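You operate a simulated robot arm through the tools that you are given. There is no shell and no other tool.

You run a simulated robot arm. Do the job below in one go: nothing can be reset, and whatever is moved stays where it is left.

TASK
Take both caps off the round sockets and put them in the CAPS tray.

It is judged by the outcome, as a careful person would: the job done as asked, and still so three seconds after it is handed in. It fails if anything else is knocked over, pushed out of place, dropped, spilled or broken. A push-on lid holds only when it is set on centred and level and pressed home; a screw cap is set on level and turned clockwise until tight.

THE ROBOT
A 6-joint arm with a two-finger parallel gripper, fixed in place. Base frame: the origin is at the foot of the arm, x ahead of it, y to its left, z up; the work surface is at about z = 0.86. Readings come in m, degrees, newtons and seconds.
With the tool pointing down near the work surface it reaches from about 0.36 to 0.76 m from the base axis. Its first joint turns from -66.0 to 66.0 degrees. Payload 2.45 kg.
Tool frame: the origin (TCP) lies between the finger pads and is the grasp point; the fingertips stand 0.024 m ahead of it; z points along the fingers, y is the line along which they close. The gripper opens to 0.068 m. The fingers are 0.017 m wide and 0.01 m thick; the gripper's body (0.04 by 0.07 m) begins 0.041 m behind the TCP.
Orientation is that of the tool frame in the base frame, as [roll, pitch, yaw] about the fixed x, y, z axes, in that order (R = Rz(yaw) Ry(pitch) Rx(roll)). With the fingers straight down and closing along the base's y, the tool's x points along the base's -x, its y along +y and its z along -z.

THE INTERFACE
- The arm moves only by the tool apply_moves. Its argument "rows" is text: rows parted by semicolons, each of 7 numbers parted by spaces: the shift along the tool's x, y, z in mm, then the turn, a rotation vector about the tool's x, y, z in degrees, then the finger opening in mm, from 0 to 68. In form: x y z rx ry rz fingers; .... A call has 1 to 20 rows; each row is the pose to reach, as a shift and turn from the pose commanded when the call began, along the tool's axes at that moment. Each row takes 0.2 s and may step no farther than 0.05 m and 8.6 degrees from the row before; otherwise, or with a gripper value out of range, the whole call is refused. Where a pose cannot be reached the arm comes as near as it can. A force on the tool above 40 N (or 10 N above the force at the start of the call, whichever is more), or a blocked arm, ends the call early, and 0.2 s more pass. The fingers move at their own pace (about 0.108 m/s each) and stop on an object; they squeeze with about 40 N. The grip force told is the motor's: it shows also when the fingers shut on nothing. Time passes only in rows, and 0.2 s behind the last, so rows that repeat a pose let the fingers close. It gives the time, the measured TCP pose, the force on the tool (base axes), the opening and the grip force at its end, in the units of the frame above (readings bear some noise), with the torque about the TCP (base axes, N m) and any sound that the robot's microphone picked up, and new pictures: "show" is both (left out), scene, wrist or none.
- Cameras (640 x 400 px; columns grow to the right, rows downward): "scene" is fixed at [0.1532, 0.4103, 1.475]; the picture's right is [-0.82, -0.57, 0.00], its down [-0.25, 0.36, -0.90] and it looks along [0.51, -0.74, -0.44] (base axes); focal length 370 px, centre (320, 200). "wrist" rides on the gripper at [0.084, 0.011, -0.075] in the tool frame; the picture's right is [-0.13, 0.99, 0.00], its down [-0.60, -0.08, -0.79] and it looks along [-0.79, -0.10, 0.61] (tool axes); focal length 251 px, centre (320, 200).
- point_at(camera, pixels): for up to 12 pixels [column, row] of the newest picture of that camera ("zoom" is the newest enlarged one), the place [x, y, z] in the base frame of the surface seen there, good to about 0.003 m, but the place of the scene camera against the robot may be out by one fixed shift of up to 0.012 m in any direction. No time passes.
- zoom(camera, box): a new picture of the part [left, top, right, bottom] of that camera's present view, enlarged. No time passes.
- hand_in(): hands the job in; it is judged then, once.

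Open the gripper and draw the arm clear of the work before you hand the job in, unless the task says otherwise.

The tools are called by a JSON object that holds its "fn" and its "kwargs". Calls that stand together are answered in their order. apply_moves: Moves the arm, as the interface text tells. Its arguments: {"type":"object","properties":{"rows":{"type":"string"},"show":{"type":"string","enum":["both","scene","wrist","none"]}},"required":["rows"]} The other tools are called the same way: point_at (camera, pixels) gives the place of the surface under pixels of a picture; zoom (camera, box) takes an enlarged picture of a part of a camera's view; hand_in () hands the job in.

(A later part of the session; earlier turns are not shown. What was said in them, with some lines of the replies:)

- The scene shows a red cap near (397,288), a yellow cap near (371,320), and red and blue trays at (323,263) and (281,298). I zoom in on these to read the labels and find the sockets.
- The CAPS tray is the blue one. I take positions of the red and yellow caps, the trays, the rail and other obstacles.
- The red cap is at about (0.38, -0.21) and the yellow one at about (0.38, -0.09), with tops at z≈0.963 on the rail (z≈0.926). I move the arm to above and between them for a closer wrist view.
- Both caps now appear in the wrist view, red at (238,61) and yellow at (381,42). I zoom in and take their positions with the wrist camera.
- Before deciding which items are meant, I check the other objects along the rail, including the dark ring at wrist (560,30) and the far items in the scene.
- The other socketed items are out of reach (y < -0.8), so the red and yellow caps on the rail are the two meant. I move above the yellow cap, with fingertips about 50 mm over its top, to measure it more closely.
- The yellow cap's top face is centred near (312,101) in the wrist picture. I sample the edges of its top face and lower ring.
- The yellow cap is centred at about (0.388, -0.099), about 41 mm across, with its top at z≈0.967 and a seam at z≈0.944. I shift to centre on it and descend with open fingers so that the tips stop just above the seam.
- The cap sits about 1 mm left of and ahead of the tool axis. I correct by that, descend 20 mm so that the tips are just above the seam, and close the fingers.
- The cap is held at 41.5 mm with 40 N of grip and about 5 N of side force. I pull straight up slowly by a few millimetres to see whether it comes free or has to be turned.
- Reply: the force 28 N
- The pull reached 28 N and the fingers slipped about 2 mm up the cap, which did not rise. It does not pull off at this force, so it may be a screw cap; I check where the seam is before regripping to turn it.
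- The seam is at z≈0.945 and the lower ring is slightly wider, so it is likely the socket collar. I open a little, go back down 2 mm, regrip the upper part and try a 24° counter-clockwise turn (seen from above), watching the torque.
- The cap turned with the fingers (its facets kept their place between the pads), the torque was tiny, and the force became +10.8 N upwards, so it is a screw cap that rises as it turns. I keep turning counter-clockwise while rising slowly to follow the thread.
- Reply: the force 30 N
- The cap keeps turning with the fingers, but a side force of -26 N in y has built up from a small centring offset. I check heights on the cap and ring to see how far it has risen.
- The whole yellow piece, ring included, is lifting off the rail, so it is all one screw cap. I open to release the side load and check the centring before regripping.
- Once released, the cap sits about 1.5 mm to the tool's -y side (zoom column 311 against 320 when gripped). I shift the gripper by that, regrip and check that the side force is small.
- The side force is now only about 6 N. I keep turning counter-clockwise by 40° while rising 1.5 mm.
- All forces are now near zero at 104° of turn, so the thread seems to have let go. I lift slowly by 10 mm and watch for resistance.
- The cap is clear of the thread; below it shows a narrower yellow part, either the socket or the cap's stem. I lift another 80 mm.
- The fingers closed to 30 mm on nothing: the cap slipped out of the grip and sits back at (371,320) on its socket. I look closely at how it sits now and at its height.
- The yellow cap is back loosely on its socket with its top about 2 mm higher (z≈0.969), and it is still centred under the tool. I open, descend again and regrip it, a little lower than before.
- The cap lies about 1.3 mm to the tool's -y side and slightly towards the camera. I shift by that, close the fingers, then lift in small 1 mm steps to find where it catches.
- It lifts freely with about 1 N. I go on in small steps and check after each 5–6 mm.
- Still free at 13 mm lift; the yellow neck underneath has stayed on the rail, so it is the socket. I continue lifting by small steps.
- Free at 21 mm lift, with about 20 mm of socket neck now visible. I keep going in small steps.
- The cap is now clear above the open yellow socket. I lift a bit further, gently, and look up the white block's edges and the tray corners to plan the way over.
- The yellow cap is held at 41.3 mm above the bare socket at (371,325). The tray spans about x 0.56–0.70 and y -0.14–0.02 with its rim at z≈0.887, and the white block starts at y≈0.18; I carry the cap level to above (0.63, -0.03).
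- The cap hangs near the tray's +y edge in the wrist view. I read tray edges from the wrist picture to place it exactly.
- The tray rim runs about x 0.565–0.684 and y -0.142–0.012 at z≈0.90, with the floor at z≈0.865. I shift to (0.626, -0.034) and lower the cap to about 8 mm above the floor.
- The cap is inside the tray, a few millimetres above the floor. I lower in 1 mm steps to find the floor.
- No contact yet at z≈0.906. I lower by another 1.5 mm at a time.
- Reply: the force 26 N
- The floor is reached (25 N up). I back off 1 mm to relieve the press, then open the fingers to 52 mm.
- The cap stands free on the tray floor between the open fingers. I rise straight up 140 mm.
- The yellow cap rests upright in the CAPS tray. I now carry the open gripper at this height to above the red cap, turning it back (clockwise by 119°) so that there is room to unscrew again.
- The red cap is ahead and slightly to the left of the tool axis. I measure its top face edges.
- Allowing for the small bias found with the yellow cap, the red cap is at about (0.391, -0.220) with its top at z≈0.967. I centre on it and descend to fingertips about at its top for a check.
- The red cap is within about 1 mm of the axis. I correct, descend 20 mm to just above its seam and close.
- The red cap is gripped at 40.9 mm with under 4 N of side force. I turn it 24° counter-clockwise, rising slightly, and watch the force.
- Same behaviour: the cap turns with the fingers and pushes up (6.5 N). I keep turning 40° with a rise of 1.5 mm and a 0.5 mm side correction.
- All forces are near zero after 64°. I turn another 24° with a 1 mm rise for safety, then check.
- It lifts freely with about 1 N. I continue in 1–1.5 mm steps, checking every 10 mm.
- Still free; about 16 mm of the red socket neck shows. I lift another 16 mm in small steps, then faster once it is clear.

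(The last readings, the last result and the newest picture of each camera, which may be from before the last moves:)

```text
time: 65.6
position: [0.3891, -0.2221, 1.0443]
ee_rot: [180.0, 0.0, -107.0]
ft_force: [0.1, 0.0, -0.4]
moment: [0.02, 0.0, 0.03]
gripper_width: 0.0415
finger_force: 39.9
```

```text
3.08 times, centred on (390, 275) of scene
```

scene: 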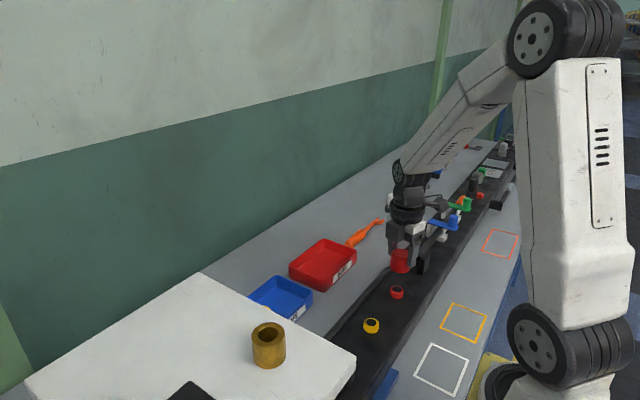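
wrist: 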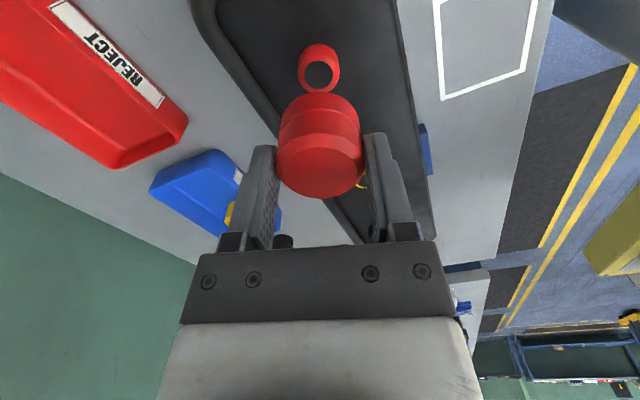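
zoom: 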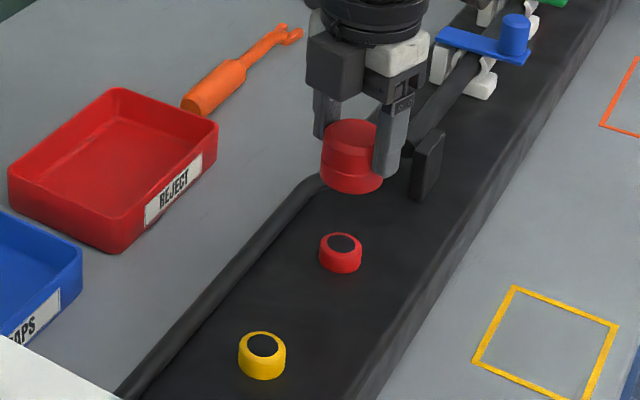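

The red cap is off, and both bare sockets are visible at (397,292) and (371,325). I carry it level to above (0.626, -0.098) in the CAPS tray, beside the yellow cap, turning the gripper to close along x.

{"fn": "apply_moves", "kwargs": {"rows": "-3.7 -3.8 0 0 0 -0.3 30; -11.2 -11.4 0 0 0 -1 30; -22.3 -22.8 0 0 0 -2 30; -37.2 -38 0 0 0 -3.4 30; -52.1 -53.2 0 0 0 -4.8 30; -67 -68.4 0 0 0 -6.1 30; -81.8 -83.6 0 0 0 -7.5 30; -96.7 -98.8 0 0 0 -8.8 30; -111.6 -114 0 0 0 -10.2 30; -126.5 -129.2 0 0 0 -11.6 30; -141.4 -144.4 0 0 0 -12.9 30; -156.2 -159.6 0 0 0 -14.3 30; -167.4 -171 0 0 0 -15.3 30; -176.7 -180.5 0 0 0 -16.2 30; -183.2 -187.2 0 0 0 -16.7 30; -186 -190 0 0 0 -17 30; -186 -190 0 0 0 -17 30", "show": "both"}}

{"fn": "zoom", "kwargs": {"camera": "scene", "box": [200, 200, 360, 330]}}

{"fn": "zoom", "kwargs": {"camera": "wrist", "box": [200, 0, 460, 160]}}

```text
time: 69.2
position: [0.6237, -0.0964, 1.0452]
ee_rot: [180.0, 0.0, -90.0]
ft_force: [-1.1, 0.1, -1.3]
moment: [0.02, 0.01, -0.01]
gripper_width: 0.0413
finger_force: 40.3
```

scene: 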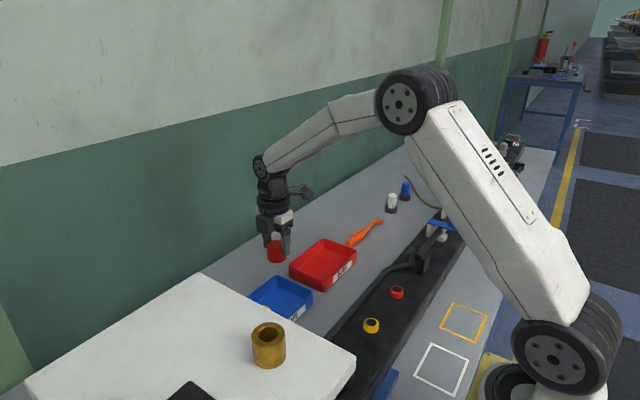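
wrist: 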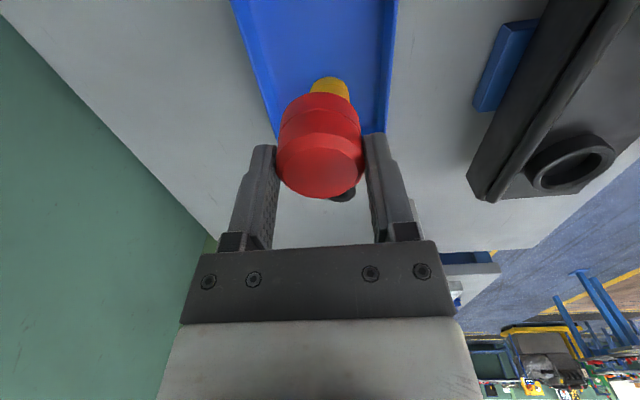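

```text
3.08 times, centred on (280, 265) of scene
```

zoom: 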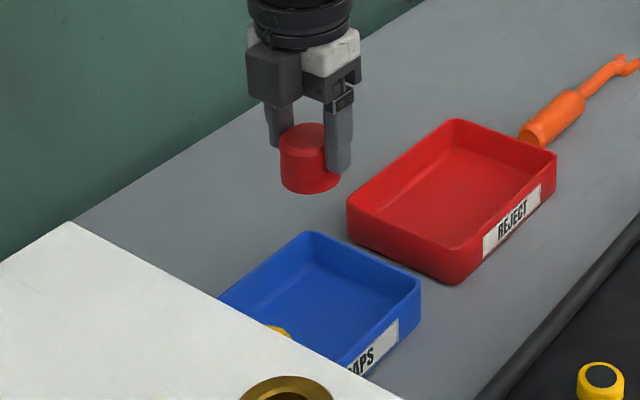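

```text
2.46 times, centred on (330, 80) of wrist
```

zoom: 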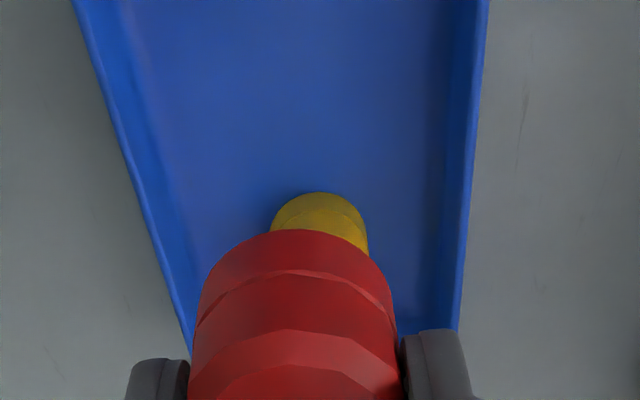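

Looking from the -y side, the yellow cap appears beyond and below the red one. I check the yellow cap's near edge and the tray walls before lowering.

{"fn": "point_at", "kwargs": {"camera": "wrist", "pixels": [[330, 80], [322, 85], [340, 85], [330, 60], [330, 20], [245, 40], [388, 40], [262, 90], [384, 90], [240, 5], [320, 5], [392, 5]]}}

{"fn": "point_at", "kwargs": {"camera": "scene", "pixels": [[299, 280], [310, 289], [285, 280], [290, 295], [270, 312], [300, 290], [306, 285]]}}

```text
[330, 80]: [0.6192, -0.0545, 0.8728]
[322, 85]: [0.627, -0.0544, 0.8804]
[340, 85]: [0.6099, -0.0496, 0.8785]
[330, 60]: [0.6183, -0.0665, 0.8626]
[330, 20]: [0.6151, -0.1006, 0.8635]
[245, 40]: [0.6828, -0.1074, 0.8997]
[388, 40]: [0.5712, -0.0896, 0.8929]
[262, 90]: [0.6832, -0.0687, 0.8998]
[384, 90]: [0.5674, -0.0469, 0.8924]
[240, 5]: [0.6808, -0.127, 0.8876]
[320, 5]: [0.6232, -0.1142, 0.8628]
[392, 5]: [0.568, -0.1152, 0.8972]
```

```text
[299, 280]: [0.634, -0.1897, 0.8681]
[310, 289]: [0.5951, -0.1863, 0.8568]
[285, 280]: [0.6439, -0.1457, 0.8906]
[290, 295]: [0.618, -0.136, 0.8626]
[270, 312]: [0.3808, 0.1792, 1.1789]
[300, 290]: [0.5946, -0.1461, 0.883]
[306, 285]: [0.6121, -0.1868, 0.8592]
```

The yellow cap's near edge is at y≈-0.055, so the red cap at y=-0.098 leaves about 20 mm between them and 15 mm to the wall. I lower to about 9 mm above the floor.

{"fn": "apply_moves", "kwargs": {"rows": "0 0 6 0 0 0 30; 0 0 16 0 0 0 30; 0 0 30 0 0 0 30; 0 0 46 0 0 0 30; 0 0 62 0 0 0 30; 0 0 78 0 0 0 30; 0 0 94 0 0 0 30; 0 0 108 0 0 0 30; 0 0 119 0 0 0 30; 0 0 127 0 0 0 30; 0 0 131 0 0 0 30; 0 0 131 0 0 0 30", "show": "both"}}

{"fn": "zoom", "kwargs": {"camera": "scene", "box": [220, 230, 360, 335]}}

```text
time: 71.8
position: [0.6255, -0.0987, 0.9156]
ee_rot: [-180.0, -0.1, -90.0]
ft_force: [-0.1, 0.7, -0.9]
moment: [-0.01, 0.0, 0.03]
gripper_width: 0.0414
finger_force: 40.6
```

scene: 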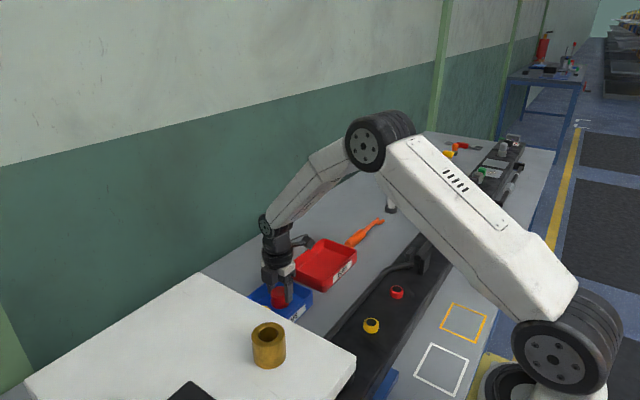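
wrist: 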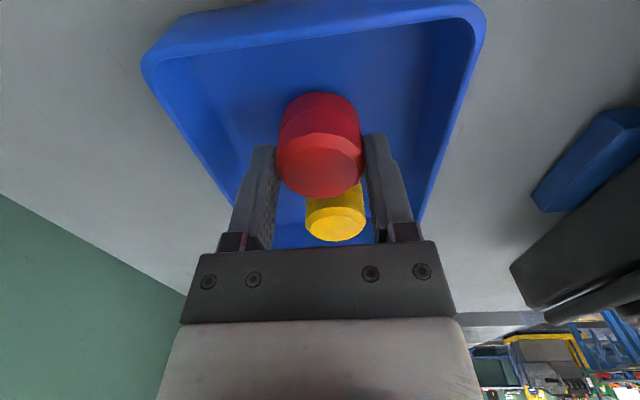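

```text
3.81 times, centred on (290, 282) of scene
```

zoom: 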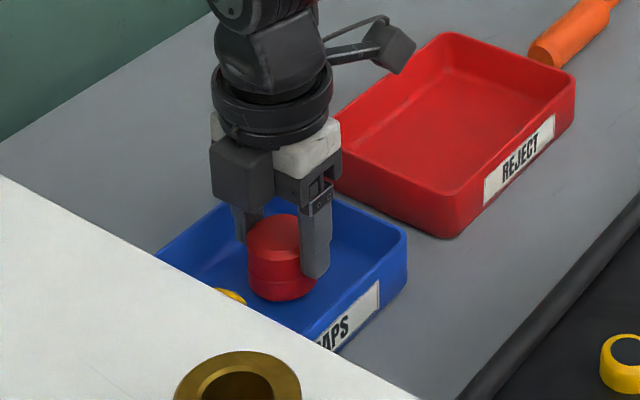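

The red cap is inside the tray next to the yellow one. I lower in small steps to touch the floor.

{"fn": "apply_moves", "kwargs": {"rows": "0 0 1.5 0 0 0 30; 0 0 3 0 0 0 30; 0 0 4.5 0 0 0 30; 0 0 6 0 0 0 30; 0 0 7 0 0 0 30", "show": "none"}}

{"fn": "apply_moves", "kwargs": {"rows": "0 0 0.7 0 0 0 30; 0 0 1.4 0 0 0 30", "show": "none"}}

```text
time: 73.0
position: [0.6257, -0.0988, 0.9083]
ee_rot: [180.0, -0.1, -90.1]
ft_force: [0.6, 0.3, 0.1]
moment: [0.03, 0.02, 0.01]
gripper_width: 0.0412
finger_force: 40.1
```

```text
time: 73.6
position: [0.6242, -0.098, 0.905]
ee_rot: [180.0, 0.0, -90.0]
ft_force: [0.2, -0.4, 0.3]
moment: [0.01, -0.02, 0.01]
gripper_width: 0.0411
finger_force: 40.0
```

No contact yet at z≈0.9055. I lower a further 0.7 mm at a time.

{"fn": "apply_moves", "kwargs": {"rows": "0 0 0.4 0 0 0 30; 0 0 0.8 0 0 0 30", "show": "none"}}

{"fn": "apply_moves", "kwargs": {"rows": "0 0 0.3 0 0 0 30; 0 0 0.6 0 0 0 30", "show": "wrist"}}

```text
time: 74.2
position: [0.6253, -0.0986, 0.906]
ee_rot: [-179.8, 0.1, -90.0]
ft_force: [-0.8, -0.7, 4.0]
moment: [0.06, 0.14, 0.0]
gripper_width: 0.0411
finger_force: 40.3
```

```text
time: 74.8
position: [0.6258, -0.0975, 0.9053]
ee_rot: [-179.7, 0.0, -90.1]
ft_force: [1.5, 0.9, 10.0]
moment: [0.05, 0.12, 0.05]
gripper_width: 0.0411
finger_force: 40.3
```

wrist: 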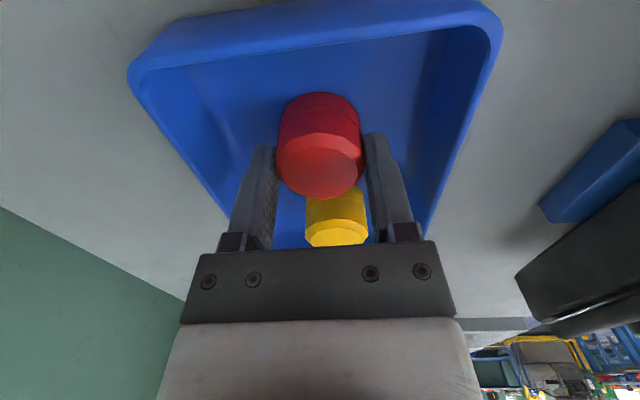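

The cap touches the floor (10 N). I back off half a millimetre and open the fingers to 52 mm.

{"fn": "apply_moves", "kwargs": {"rows": "0 0 -0.5 0 0 0 30; 0 0 -0.5 0 0 0 40; 0 0 -0.5 0 0 0 44; 0 0 -0.5 0 0 0 48; 0 0 -0.5 0 0 0 52; 0 0 -0.5 0 0 0 52", "show": "wrist"}}

```text
time: 76.2
position: [0.6249, -0.0977, 0.9038]
ee_rot: [180.0, 0.0, -90.0]
ft_force: [0.3, -0.6, 0.1]
moment: [0.01, -0.01, -0.01]
gripper_width: 0.0523
finger_force: 0.1
```

wrist: 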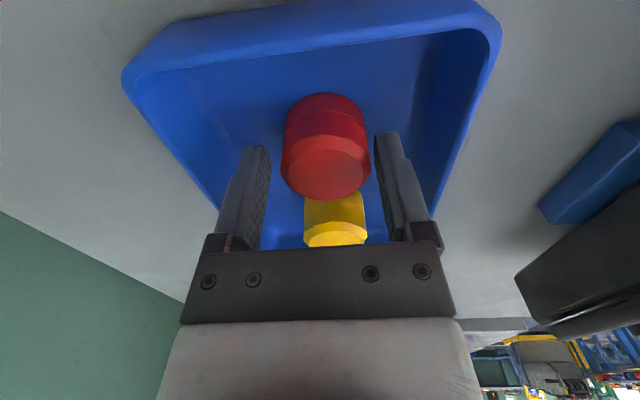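

The red cap stands free between the fingers. I rise slowly at first, then draw clear upward.

{"fn": "apply_moves", "kwargs": {"rows": "0 0 -3 0 0 0 54; 0 0 -8 0 0 0 54; 0 0 -16 0 0 0 54; 0 0 -28 0 0 0 54; 0 0 -45 0 0 0 54; 0 0 -70 0 0 0 54; 0 0 -100 0 0 0 60; 0 0 -130 0 0 0 68; 0 0 -160 0 0 0 68; 0 0 -190 0 0 0 68; 0 0 -190 0 0 0 68", "show": "both"}}

{"fn": "zoom", "kwargs": {"camera": "scene", "box": [230, 240, 430, 350]}}

{"fn": "zoom", "kwargs": {"camera": "wrist", "box": [220, 0, 420, 125]}}

```text
time: 78.6
position: [0.6268, -0.0978, 1.0966]
ee_rot: [180.0, 0.0, -90.0]
ft_force: [-0.9, 0.0, -0.9]
moment: [-0.01, 0.01, -0.02]
gripper_width: 0.0679
finger_force: 0.0
```

scene: 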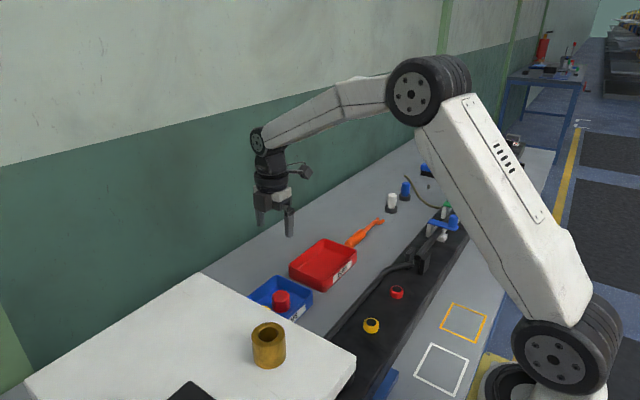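
wrist: 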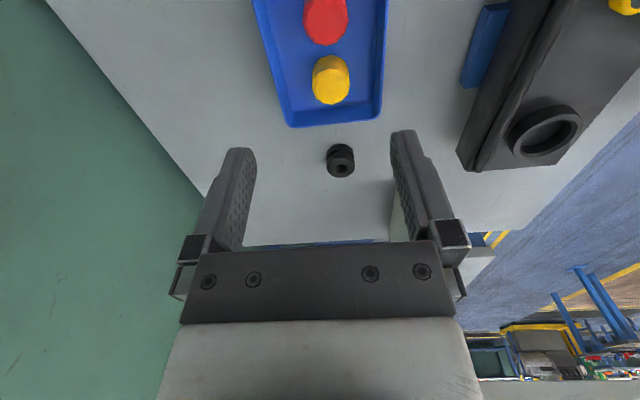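

```text
3.20 times, centred on (330, 295) of scene
```

zoom: 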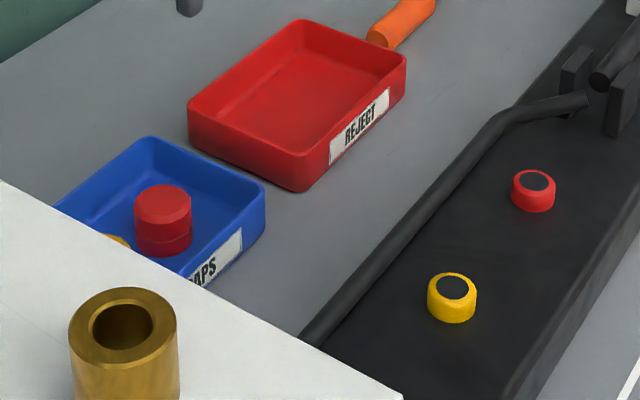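

```text
3.20 times, centred on (320, 62) of wrist
```

zoom: 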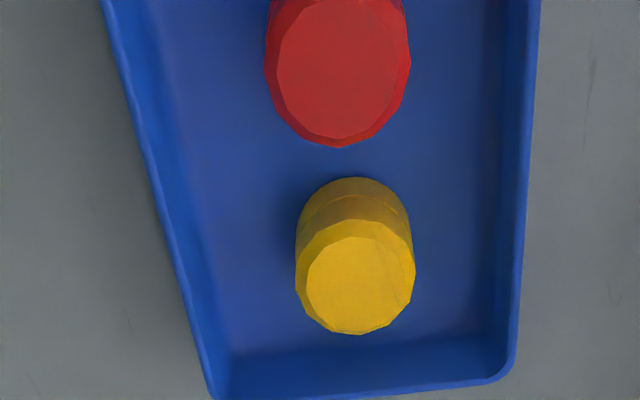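

Both caps stand upright on the floor of the CAPS tray, both sockets are bare and in place, and nothing else has moved. The gripper is open and well clear, so I hand the job in.

{"fn": "hand_in", "kwargs": {}}

```text
The job is handed in.
```

Both caps are off their sockets and standing upright in the blue CAPS tray. In the last pictures, both sockets were bare and in place, and nothing else looked moved.

- **How they came off:** Both are screw caps, so I turned them counter-clockwise and lifted them.
- **Yellow cap slip:** It slipped out of the grip on the first lift and dropped back onto its own socket. I regripped it and lifted it in small steps. I saw no damage or shift to the cap or socket.
- **Arm:** The gripper was open and clear above the tray when I handed the job in.
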